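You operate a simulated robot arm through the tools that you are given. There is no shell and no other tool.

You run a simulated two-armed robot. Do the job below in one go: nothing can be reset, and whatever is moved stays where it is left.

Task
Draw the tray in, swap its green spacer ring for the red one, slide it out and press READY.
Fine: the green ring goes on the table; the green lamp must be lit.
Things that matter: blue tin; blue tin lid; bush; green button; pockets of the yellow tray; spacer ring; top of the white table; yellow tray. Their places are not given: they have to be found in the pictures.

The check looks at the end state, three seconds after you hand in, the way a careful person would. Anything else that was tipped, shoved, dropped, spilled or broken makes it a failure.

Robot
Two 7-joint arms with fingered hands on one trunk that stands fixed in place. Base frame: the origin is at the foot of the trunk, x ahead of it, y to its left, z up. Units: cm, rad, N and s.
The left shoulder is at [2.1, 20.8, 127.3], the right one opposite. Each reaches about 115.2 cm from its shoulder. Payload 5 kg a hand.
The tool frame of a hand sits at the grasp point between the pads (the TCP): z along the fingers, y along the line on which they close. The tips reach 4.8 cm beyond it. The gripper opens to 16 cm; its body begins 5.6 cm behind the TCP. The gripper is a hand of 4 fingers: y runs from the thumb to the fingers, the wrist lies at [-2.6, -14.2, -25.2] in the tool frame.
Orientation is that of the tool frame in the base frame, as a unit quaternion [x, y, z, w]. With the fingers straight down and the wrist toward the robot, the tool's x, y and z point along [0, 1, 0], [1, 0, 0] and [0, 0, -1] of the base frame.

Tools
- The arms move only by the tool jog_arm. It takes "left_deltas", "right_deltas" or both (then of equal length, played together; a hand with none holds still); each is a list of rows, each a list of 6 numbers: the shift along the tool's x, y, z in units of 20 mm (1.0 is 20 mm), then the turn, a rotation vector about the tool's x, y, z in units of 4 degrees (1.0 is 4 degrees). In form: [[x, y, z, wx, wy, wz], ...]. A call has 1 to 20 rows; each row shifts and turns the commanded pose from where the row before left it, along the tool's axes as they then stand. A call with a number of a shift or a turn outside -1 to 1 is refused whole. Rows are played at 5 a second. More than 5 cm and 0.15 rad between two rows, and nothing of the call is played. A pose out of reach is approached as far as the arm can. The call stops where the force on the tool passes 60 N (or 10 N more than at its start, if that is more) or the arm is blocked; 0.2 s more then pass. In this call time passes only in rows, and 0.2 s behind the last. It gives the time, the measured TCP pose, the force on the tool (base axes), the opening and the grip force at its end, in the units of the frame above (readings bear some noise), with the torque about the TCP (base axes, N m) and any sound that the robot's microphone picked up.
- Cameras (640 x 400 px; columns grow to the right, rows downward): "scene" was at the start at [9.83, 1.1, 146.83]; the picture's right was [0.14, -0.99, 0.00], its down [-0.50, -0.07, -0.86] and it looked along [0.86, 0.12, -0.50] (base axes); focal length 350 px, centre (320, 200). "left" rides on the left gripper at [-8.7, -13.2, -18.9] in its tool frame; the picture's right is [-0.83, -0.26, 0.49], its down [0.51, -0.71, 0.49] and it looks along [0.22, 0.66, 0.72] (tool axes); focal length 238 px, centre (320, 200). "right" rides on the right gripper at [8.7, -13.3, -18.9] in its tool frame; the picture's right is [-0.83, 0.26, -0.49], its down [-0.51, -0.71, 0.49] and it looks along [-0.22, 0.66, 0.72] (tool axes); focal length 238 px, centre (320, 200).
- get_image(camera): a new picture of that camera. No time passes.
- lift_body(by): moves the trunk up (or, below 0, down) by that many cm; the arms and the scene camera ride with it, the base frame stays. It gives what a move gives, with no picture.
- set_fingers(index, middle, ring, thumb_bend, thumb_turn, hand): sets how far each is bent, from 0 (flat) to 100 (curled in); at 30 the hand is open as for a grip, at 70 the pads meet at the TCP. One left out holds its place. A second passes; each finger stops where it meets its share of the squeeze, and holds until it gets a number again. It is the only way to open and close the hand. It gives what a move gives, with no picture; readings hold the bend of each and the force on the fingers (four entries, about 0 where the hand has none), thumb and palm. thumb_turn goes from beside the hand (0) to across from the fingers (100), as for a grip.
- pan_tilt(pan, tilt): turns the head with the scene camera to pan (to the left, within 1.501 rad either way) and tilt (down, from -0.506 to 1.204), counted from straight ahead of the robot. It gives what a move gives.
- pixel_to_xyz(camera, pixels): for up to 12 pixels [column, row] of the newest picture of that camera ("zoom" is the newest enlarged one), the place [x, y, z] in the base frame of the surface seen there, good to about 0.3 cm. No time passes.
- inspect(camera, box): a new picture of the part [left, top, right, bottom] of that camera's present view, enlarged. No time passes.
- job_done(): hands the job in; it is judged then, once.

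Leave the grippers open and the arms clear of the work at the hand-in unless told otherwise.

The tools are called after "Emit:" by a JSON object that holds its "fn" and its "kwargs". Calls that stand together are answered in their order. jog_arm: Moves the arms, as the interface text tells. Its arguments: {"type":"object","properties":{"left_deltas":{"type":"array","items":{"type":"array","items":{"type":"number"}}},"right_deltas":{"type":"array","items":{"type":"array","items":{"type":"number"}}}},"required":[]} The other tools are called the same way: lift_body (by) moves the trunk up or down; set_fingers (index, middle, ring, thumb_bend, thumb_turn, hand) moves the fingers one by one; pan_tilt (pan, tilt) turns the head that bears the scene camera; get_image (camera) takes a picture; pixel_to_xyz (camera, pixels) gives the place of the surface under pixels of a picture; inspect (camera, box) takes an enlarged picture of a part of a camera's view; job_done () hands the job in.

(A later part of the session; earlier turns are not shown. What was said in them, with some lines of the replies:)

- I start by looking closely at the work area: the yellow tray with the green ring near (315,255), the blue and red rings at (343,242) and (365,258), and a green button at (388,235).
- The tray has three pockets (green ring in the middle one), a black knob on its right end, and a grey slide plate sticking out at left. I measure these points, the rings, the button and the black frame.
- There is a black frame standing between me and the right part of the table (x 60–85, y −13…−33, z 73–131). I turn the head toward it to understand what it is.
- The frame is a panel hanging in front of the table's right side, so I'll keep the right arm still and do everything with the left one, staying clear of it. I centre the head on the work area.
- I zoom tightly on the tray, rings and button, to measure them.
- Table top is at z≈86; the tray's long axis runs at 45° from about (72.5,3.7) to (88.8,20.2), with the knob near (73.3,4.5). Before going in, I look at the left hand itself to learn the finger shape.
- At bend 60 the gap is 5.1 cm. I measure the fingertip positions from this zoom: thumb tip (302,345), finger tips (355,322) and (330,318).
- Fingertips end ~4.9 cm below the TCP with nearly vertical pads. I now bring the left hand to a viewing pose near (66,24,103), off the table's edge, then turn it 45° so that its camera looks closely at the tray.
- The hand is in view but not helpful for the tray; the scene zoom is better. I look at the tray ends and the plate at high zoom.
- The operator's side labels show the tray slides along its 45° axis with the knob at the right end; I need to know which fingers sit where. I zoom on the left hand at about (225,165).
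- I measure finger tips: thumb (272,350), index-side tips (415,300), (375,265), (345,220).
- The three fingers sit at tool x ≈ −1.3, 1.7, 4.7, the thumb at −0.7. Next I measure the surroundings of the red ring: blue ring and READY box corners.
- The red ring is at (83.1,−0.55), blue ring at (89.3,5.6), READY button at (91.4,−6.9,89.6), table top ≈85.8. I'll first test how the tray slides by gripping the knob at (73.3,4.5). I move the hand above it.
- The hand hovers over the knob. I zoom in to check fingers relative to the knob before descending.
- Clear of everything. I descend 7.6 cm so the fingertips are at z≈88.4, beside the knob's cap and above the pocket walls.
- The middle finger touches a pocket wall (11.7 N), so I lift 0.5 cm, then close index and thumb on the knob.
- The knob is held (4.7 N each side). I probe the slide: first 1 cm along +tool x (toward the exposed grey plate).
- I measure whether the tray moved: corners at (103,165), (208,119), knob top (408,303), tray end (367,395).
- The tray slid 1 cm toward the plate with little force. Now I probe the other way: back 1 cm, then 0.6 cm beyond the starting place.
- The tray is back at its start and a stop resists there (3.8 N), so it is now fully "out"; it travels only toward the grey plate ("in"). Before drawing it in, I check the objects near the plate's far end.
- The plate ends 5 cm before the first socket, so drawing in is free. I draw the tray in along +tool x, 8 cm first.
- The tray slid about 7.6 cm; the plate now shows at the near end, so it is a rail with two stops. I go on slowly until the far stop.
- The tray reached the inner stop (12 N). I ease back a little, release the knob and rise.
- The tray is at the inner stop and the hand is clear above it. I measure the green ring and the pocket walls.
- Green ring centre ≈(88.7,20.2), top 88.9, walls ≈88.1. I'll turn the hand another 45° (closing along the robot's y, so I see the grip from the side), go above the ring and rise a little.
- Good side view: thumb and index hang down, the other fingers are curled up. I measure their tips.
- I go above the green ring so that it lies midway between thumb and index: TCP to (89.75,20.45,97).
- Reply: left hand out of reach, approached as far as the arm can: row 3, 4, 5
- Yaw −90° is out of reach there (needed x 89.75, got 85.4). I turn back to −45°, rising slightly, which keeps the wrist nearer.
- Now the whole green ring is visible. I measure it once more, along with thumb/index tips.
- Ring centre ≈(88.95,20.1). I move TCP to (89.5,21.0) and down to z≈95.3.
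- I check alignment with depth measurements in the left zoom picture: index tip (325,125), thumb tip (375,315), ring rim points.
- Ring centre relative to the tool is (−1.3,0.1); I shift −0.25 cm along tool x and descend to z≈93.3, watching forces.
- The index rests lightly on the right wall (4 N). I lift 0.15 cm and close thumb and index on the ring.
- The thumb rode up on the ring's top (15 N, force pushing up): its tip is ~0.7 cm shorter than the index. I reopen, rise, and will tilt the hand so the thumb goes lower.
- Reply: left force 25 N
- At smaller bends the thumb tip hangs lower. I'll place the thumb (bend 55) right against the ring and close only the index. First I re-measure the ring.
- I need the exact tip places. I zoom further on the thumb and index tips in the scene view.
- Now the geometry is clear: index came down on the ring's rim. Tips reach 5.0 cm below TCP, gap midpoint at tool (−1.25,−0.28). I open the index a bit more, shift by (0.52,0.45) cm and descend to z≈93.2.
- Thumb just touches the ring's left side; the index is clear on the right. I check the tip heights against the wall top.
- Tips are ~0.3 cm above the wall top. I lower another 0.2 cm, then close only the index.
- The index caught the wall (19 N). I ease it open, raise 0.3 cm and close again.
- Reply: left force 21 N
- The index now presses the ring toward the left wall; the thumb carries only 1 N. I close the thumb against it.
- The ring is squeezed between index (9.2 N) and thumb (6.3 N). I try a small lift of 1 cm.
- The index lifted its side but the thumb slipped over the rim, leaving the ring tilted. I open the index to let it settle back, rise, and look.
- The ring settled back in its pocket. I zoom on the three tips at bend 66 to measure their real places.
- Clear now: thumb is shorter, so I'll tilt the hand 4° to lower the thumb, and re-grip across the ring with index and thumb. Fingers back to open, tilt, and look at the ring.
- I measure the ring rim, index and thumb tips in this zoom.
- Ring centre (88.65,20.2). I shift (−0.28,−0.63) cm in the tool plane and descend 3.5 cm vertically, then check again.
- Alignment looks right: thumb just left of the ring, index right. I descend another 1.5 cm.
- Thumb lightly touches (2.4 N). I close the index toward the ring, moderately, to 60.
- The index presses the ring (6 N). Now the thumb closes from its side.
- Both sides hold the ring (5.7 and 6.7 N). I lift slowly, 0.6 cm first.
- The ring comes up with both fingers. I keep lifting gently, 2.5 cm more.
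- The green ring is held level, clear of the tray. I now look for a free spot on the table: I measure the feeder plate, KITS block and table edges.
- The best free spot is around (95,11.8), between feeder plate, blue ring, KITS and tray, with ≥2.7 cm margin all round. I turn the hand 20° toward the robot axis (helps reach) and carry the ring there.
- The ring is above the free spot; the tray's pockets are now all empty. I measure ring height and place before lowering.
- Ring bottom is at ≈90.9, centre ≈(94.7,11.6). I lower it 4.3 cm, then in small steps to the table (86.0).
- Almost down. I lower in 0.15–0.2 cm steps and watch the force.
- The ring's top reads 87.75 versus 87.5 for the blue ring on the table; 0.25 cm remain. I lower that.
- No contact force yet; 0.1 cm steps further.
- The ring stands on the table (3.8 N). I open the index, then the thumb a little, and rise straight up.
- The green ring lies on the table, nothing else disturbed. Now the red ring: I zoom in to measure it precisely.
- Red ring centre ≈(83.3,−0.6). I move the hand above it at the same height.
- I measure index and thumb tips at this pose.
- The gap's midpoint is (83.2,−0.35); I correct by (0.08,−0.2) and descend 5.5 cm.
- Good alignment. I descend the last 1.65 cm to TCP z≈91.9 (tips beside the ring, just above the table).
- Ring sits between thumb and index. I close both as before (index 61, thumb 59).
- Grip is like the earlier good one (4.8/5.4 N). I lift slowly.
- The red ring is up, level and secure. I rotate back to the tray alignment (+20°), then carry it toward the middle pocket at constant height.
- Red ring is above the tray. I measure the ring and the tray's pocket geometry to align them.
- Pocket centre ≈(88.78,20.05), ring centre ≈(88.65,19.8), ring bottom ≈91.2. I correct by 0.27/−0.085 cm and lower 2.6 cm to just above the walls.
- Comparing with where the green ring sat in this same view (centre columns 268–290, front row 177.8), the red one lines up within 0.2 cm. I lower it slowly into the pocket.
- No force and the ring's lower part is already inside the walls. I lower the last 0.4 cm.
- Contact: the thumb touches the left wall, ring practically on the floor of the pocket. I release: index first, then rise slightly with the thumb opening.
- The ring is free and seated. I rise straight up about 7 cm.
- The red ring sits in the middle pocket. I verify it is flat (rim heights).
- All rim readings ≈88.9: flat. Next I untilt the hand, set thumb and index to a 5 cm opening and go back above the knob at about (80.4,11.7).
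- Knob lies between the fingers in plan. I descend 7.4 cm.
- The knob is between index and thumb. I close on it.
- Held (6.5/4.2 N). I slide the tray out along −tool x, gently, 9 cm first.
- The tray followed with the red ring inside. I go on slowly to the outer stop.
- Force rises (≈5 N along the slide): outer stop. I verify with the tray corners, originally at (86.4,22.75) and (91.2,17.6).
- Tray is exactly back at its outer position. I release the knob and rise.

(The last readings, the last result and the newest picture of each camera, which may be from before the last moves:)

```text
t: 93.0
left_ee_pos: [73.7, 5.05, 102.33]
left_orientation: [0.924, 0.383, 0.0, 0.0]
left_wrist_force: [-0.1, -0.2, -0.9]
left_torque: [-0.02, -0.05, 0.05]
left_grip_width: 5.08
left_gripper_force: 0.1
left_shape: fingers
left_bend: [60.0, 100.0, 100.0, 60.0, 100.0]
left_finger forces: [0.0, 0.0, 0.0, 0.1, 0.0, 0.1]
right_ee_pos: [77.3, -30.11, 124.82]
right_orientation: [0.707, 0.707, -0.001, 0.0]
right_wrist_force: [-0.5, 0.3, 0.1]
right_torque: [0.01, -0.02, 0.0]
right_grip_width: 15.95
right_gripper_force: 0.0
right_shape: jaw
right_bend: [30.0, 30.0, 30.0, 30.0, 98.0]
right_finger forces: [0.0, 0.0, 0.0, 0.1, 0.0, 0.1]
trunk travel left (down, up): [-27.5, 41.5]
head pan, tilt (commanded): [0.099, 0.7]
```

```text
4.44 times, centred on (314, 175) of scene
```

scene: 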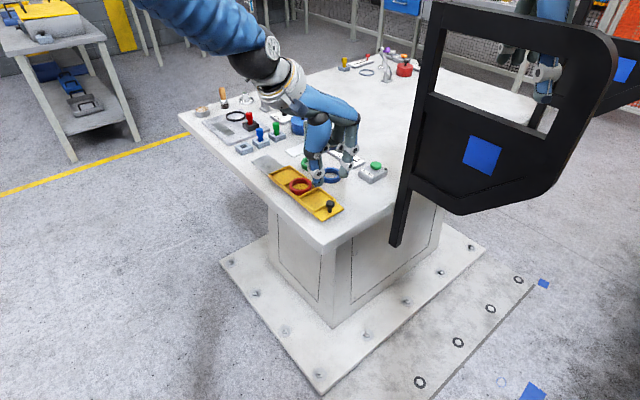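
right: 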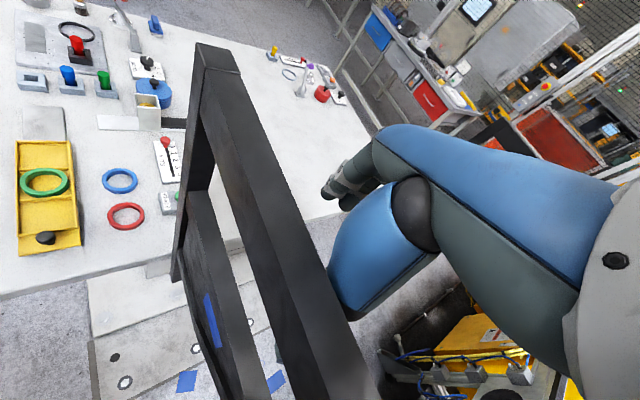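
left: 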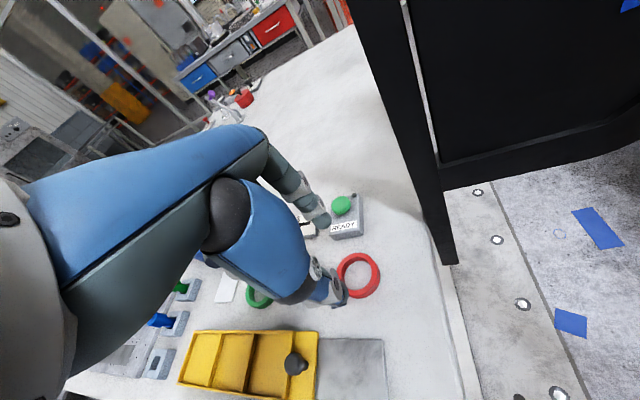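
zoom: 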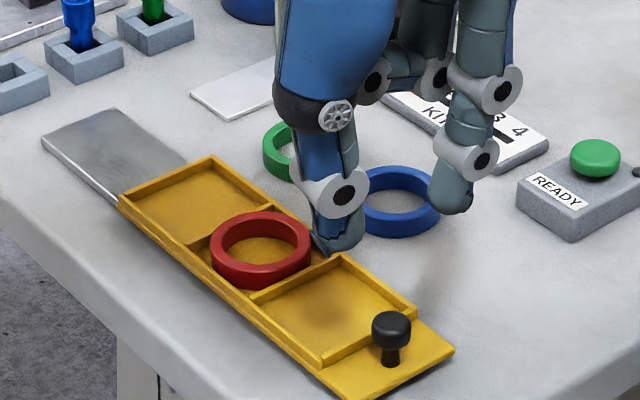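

Everything is in place. Now the READY button at ≈(91.6,−6.85, top ≈89.9): I bring the index fingertip above it, staying high.

Emit:
{"fn": "jog_arm", "kwargs": {"left_deltas": [[0.299, 0.925, 0, 0, 0, 0], [0.299, 0.925, 0, 0, 0, 0], [0.299, 0.925, 0, 0, 0, 0], [0.299, 0.925, 0, 0, 0, 0], [0.299, 0.925, 0, 0, 0, 0], [0.299, 0.925, 0, 0, 0, 0], [0.299, 0.925, 0, 0, 0, 0], [0.299, 0.925, 0, 0, 0, 0], [0.299, 0.925, 0, 0, 0, 0], [0.299, 0.925, 0, 0, 0, 0]]}}

Emit:
{"fn": "get_image", "kwargs": {"camera": "scene"}}

Emit:
{"fn": "inspect", "kwargs": {"camera": "scene", "box": [320, 120, 416, 190]}}

Emit:
{"fn": "inspect", "kwargs": {"camera": "left", "box": [240, 180, 400, 320]}}

```text
t: 95.2
left_ee_pos: [91.11, -4.04, 102.32]
left_orientation: [0.924, 0.383, -0.001, 0.0]
left_wrist_force: [0.7, -0.1, -0.6]
left_torque: [0.03, 0.05, -0.02]
left_grip_width: 5.11
left_gripper_force: 0.0
left_shape: fingers
left_bend: [60.0, 100.0, 100.0, 60.0, 100.0]
left_finger forces: [0.0, 0.1, 0.0, 0.1, 0.1, 0.0]
right_ee_pos: [77.39, -30.1, 124.7]
right_orientation: [0.707, 0.707, 0.0, -0.002]
right_wrist_force: [0.7, -1.3, -0.8]
right_torque: [0.03, 0.04, 0.01]
right_grip_width: 15.99
right_gripper_force: 0.2
right_shape: jaw
right_bend: [30.0, 30.0, 30.0, 30.0, 98.0]
right_finger forces: [0.1, 0.1, 0.0, 0.0, 0.0, 0.0]
trunk travel left (down, up): [-27.5, 41.5]
head pan, tilt (commanded): [0.099, 0.7]
```

```text
taken
```

scene: 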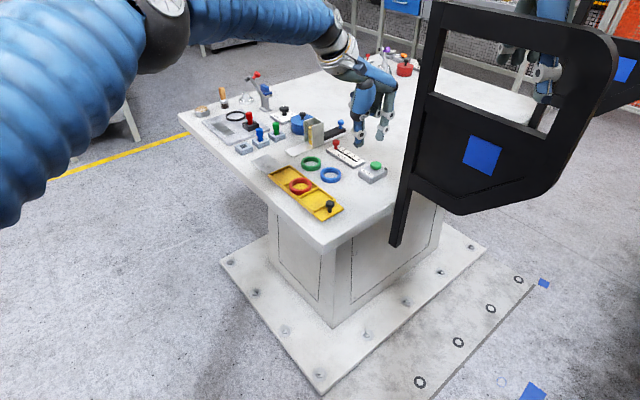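

```text
5.71 times, centred on (368, 155) of scene
```

zoom: 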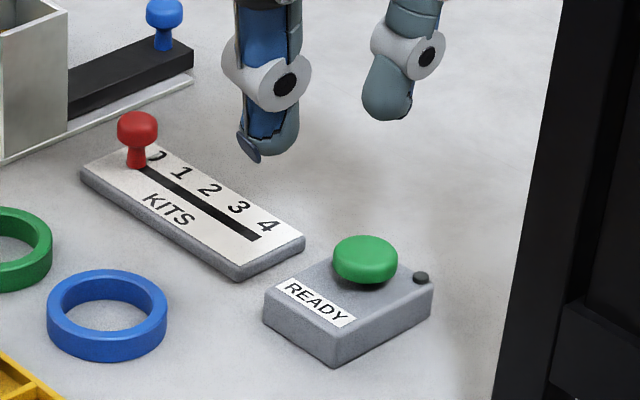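

```text
2.86 times, centred on (320, 250) of left
```

zoom: 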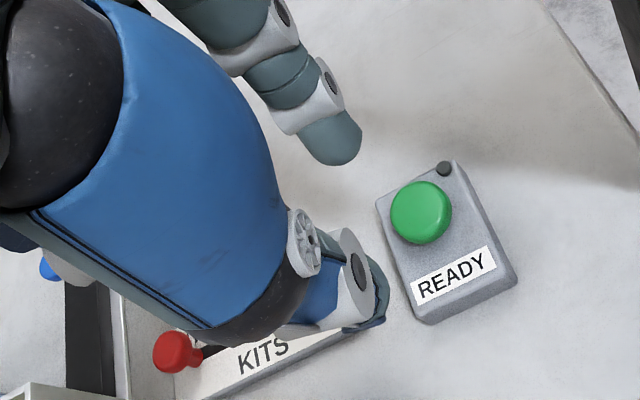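

I measure the index tip and the button top.

Emit:
{"fn": "inspect", "kwargs": {"camera": "scene", "box": [362, 124, 406, 176]}}

```text
7.69 times, centred on (384, 150) of scene
```

zoom: 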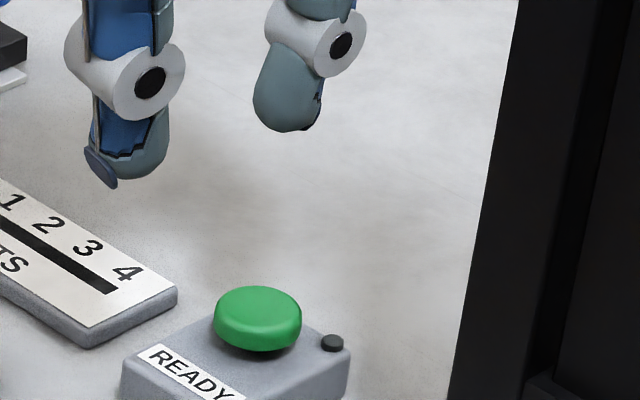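

Emit:
{"fn": "pixel_to_xyz", "kwargs": {"camera": "zoom", "pixels": [[256, 100], [320, 95], [285, 95], [285, 129], [270, 120], [310, 115], [257, 290], [217, 320], [299, 320], [257, 320], [258, 345], [332, 343]]}}

```text
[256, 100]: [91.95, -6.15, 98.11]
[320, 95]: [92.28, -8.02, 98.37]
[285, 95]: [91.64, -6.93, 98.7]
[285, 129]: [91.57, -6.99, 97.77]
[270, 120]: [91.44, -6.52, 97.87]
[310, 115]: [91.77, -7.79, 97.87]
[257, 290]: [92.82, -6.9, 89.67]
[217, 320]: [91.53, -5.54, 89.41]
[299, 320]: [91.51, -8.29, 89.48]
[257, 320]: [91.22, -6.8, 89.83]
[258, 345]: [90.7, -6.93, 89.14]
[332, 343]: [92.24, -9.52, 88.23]
```

Button centre ≈(91.75,−6.92), index tip ≈(92.2,−7.1). I correct and descend 6.4 cm to just above it.

Emit:
{"fn": "jog_arm", "kwargs": {"left_deltas": [[-0.095, -0.22, 0, 0, 0, 0], [0, 0, 0.8, 0, 0, 0], [0, 0, 0.8, 0, 0, 0], [0, 0, 0.8, 0, 0, 0], [0, 0, 0.5, 0, 0, 0], [0, 0, 0.3, 0, 0, 0]]}}

Emit:
{"fn": "inspect", "kwargs": {"camera": "scene", "box": [340, 135, 404, 185]}}

Emit:
{"fn": "inspect", "kwargs": {"camera": "left", "box": [260, 170, 400, 290]}}

```text
t: 96.6
left_ee_pos: [90.81, -3.68, 96.01]
left_orientation: [0.924, 0.382, 0.0, 0.0]
left_wrist_force: [-0.2, 0.7, 0.2]
left_torque: [0.02, 0.04, -0.03]
left_grip_width: 5.08
left_gripper_force: 0.0
left_shape: fingers
left_bend: [60.0, 100.0, 100.0, 60.0, 100.0]
left_finger forces: [0.1, 0.1, 0.1, 0.1, 0.0, 0.1]
right_ee_pos: [77.35, -30.06, 124.75]
right_orientation: [0.707, 0.708, 0.0, 0.0]
right_wrist_force: [0.5, 1.1, 0.7]
right_torque: [0.0, 0.04, 0.02]
right_grip_width: 15.95
right_gripper_force: 0.0
right_shape: jaw
right_bend: [30.0, 30.0, 30.0, 30.0, 98.0]
right_finger forces: [0.0, 0.0, 0.0, 0.0, 0.0, 0.1]
trunk travel left (down, up): [-27.5, 41.5]
head pan, tilt (commanded): [0.099, 0.7]
```

```text
8.00 times, centred on (372, 160) of scene
```

zoom: 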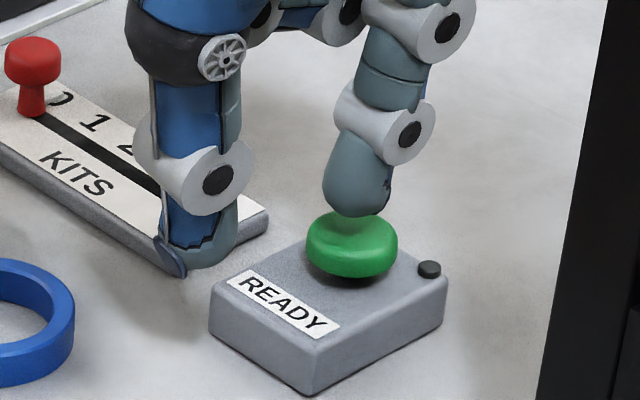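

```text
3.33 times, centred on (330, 230) of left
```

zoom: 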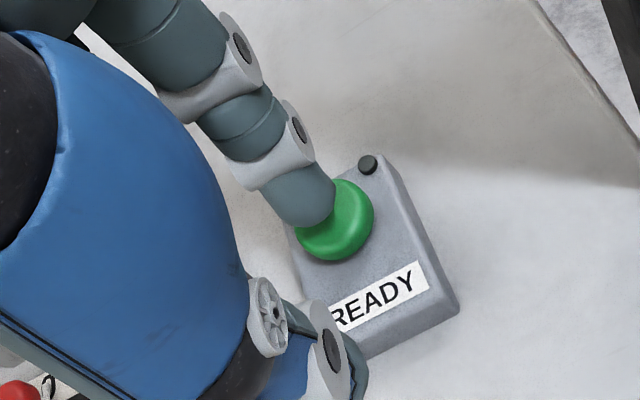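

Index tip is right above the button. I press down in small steps.

Emit:
{"fn": "jog_arm", "kwargs": {"left_deltas": [[0, 0, 0.25, 0, 0, 0], [0, 0, 0.2, 0, 0, 0], [0, 0, 0.1, 0, 0, 0], [0, 0, 0.1, 0, 0, 0]]}}

Emit:
{"fn": "inspect", "kwargs": {"camera": "scene", "box": [340, 135, 404, 185]}}

```text
t: 97.6
left_ee_pos: [90.71, -3.6, 94.67]
left_orientation: [0.924, 0.383, 0.0, 0.0]
left_wrist_force: [-0.3, -1.1, 3.2]
left_torque: [-0.13, -0.04, 0.02]
left_grip_width: 5.08
left_gripper_force: 1.7
left_shape: fingers
left_bend: [60.0, 100.0, 100.0, 60.0, 100.0]
left_finger forces: [2.9, 0.0, 0.1, 0.0, 0.0, 0.1]
right_ee_pos: [77.18, -30.03, 124.93]
right_orientation: [0.707, 0.707, -0.001, 0.0]
right_wrist_force: [0.0, 1.1, 0.3]
right_torque: [0.02, 0.02, -0.04]
right_grip_width: 15.99
right_gripper_force: 0.0
right_shape: jaw
right_bend: [30.0, 30.0, 30.0, 30.0, 98.0]
right_finger forces: [0.1, 0.0, 0.0, 0.0, 0.0, 0.0]
trunk travel left (down, up): [-27.5, 41.5]
head pan, tilt (commanded): [0.099, 0.7]
heard: click
```

```text
8.00 times, centred on (372, 160) of scene
```

zoom: 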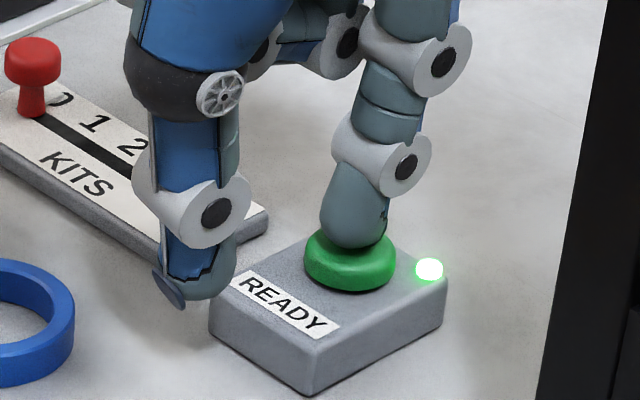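

A click was heard and the small lamp at (429,269) glows green. I lift off and check that it stays lit.

Emit:
{"fn": "jog_arm", "kwargs": {"left_deltas": [[0, 0, -0.2, 0, 0, 0], [0, 0, -0.5, 0, 0, 0], [0, 0, -0.8, 0, 0, 0], [0, 0, -0.8, 0, 0, 0], [0, 0, -0.8, 0, 0, 0], [0, 0, -0.8, 0, 0, 0], [0, 0, -0.8, 0, 0, 0]]}}

Emit:
{"fn": "inspect", "kwargs": {"camera": "scene", "box": [230, 110, 406, 220]}}

```text
t: 99.2
left_ee_pos: [90.54, -3.64, 104.07]
left_orientation: [0.924, 0.382, 0.0, 0.0]
left_wrist_force: [-0.4, 0.5, -0.1]
left_torque: [-0.01, -0.09, 0.0]
left_grip_width: 5.08
left_gripper_force: 0.0
left_shape: fingers
left_bend: [60.0, 100.0, 100.0, 60.0, 100.0]
left_finger forces: [0.1, 0.0, 0.0, 0.0, 0.0, 0.0]
right_ee_pos: [77.39, -30.16, 124.84]
right_orientation: [0.707, 0.707, 0.001, 0.0]
right_wrist_force: [-0.6, 0.2, -0.6]
right_torque: [0.01, -0.03, 0.01]
right_grip_width: 15.98
right_gripper_force: 0.1
right_shape: jaw
right_bend: [30.0, 30.0, 30.0, 30.0, 98.0]
right_finger forces: [0.0, 0.0, 0.0, 0.0, 0.0, 0.0]
trunk travel left (down, up): [-27.5, 41.5]
head pan, tilt (commanded): [0.099, 0.7]
```

```text
3.64 times, centred on (318, 165) of scene
```

zoom: 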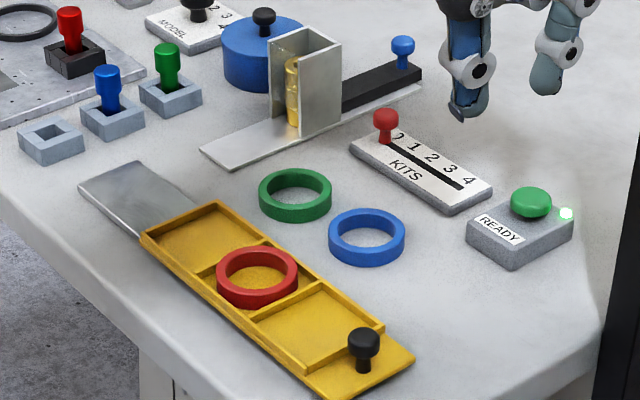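

Lamp stays lit, tray is out with the red ring, green ring on the table, all else untouched. I retract the left arm up and back to its start area.

Emit:
{"fn": "jog_arm", "kwargs": {"left_deltas": [[0.448, -0.952, -0.396, 0, 0, 0], [0.448, -0.952, -0.396, 0, 0, 0], [0.448, -0.952, -0.396, 0, 0, 0], [0.448, -0.952, -0.396, 0, 0, 0], [0.448, -0.952, -0.396, 0, 0, 0], [0.448, -0.952, -0.396, 0, 0, 0], [0.448, -0.952, -0.396, 0, 0, 0], [0.448, -0.952, -0.396, 0, 0, 0], [0.448, -0.952, -0.396, 0, 0, 0], [0.448, -0.952, -0.396, 0, 0, 0], [0.448, -0.952, -0.396, 0, 0, 0], [0.448, -0.952, -0.396, 0, 0, 0]]}}

Emit:
{"fn": "jog_arm", "kwargs": {"left_deltas": [[0.448, -0.952, -0.396, 0, 0, 0], [0.448, -0.952, -0.396, 0, 0, 0], [0.448, -0.952, -0.396, 0, 0, 0], [0.448, -0.952, -0.396, 0, 0, 0], [0.448, -0.952, -0.396, 0, 0, 0], [0.448, -0.952, -0.396, 0, 0, 0], [0.448, -0.952, -0.396, 0, 0, 0], [0.448, -0.952, -0.396, 0, 0, 0], [0.448, -0.952, -0.396, 0, 0, 0], [0.448, -0.952, -0.396, 0, 0, 0]]}}

Emit:
{"fn": "set_fingers", "kwargs": {"hand": "left", "index": 30, "middle": 30, "ring": 30, "thumb_bend": 30, "thumb_turn": 98}}

Emit:
{"fn": "get_image", "kwargs": {"camera": "scene"}}

Emit:
{"fn": "inspect", "kwargs": {"camera": "scene", "box": [180, 90, 420, 230]}}

```text
t: 101.8
left_ee_pos: [82.04, 20.23, 113.71]
left_orientation: [0.924, 0.382, -0.001, 0.001]
left_wrist_force: [-0.5, 0.0, -0.3]
left_torque: [0.03, -0.01, 0.02]
left_grip_width: 5.09
left_gripper_force: 0.0
left_shape: fingers
left_bend: [60.0, 100.0, 100.0, 60.0, 100.0]
left_finger forces: [0.0, 0.0, 0.0, 0.0, 0.0, 0.0]
right_ee_pos: [77.33, -30.0, 124.98]
right_orientation: [0.708, 0.706, 0.001, 0.0]
right_wrist_force: [-0.8, 0.6, -0.6]
right_torque: [-0.08, -0.02, -0.01]
right_grip_width: 15.97
right_gripper_force: 0.1
right_shape: jaw
right_bend: [30.0, 30.0, 30.0, 30.0, 98.0]
right_finger forces: [0.0, 0.0, 0.1, 0.1, 0.0, 0.1]
trunk travel left (down, up): [-27.5, 41.5]
head pan, tilt (commanded): [0.099, 0.7]
```

```text
t: 104.0
left_ee_pos: [74.98, 40.13, 121.35]
left_orientation: [0.924, 0.383, 0.0, 0.0]
left_wrist_force: [-0.1, -0.8, 0.3]
left_torque: [-0.01, 0.01, 0.02]
left_grip_width: 5.08
left_gripper_force: 0.1
left_shape: fingers
left_bend: [60.0, 100.0, 100.0, 60.0, 100.0]
left_finger forces: [0.0, 0.1, 0.0, 0.1, 0.0, 0.0]
right_ee_pos: [77.33, -29.99, 124.89]
right_orientation: [0.707, 0.707, 0.0, -0.001]
right_wrist_force: [0.7, 1.1, 0.4]
right_torque: [-0.04, -0.03, -0.03]
right_grip_width: 15.97
right_gripper_force: 0.0
right_shape: jaw
right_bend: [30.0, 30.0, 30.0, 30.0, 98.0]
right_finger forces: [0.2, 0.1, 0.1, 0.0, 0.1, 0.0]
trunk travel left (down, up): [-27.5, 41.5]
head pan, tilt (commanded): [0.099, 0.7]
```

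```text
t: 105.0
left_ee_pos: [75.04, 39.93, 121.41]
left_orientation: [0.924, 0.383, 0.0, 0.0]
left_wrist_force: [0.2, 0.5, 0.4]
left_torque: [0.01, -0.02, 0.02]
left_grip_width: 16.99
left_gripper_force: 0.0
left_shape: fingers
left_bend: [30.0, 30.0, 30.0, 30.0, 96.0]
left_finger forces: [0.0, 0.0, 0.0, 0.0, 0.0, 0.0]
right_ee_pos: [77.41, -30.17, 124.74]
right_orientation: [0.707, 0.707, -0.001, 0.0]
right_wrist_force: [-0.8, 0.4, 0.2]
right_torque: [0.01, -0.04, 0.03]
right_grip_width: 15.97
right_gripper_force: 0.1
right_shape: jaw
right_bend: [30.0, 30.0, 30.0, 30.0, 98.0]
right_finger forces: [0.0, 0.0, 0.0, 0.0, 0.0, 0.0]
trunk travel left (down, up): [-27.5, 41.5]
head pan, tilt (commanded): [0.099, 0.7]
```

```text
taken
```

scene: 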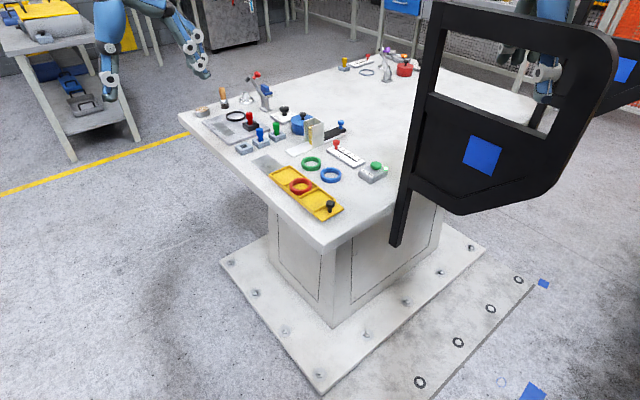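

```text
2.67 times, centred on (300, 160) of scene
```

zoom: 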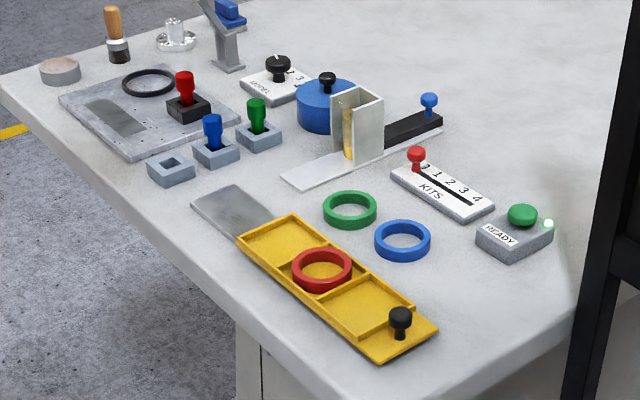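

The final state looks right: the tray is at its outer stop with the red ring in the middle pocket. The green ring lies on the table and the READY lamp glows green. Nothing else was moved, both hands are open and the arms are clear. I hand in.

Emit:
{"fn": "job_done", "kwargs": {}}

```text
The job is handed in.
```

The job is handed in, and the result has not come back yet.

- **Tray:** I drew it in to the inner stop and slid it back out to the outer stop, where it started. The push only goes one way from there, so I took the starting place as "out".
- **Rings:** the red ring sits flat in the middle pocket, where the green one was. The green ring is on the table, between the bush feeder, the blue ring and the tray.
- **READY:** the button clicked when pressed. The green lamp lit and was still lit in the last picture, a few seconds before the hand-in.
- **Green ring grip:** it took three tries. On the first two the thumb slipped over the rim; one left the ring tilted, and it dropped back into its pocket. My fingers also pressed on the tray walls a few times, up to about 24 N, and I saw no damage.
- **Everything else:** in the final pictures the blue ring, tin and lid, bush, KITS slider and the rest look where they were. Both hands are open and clear of the work.
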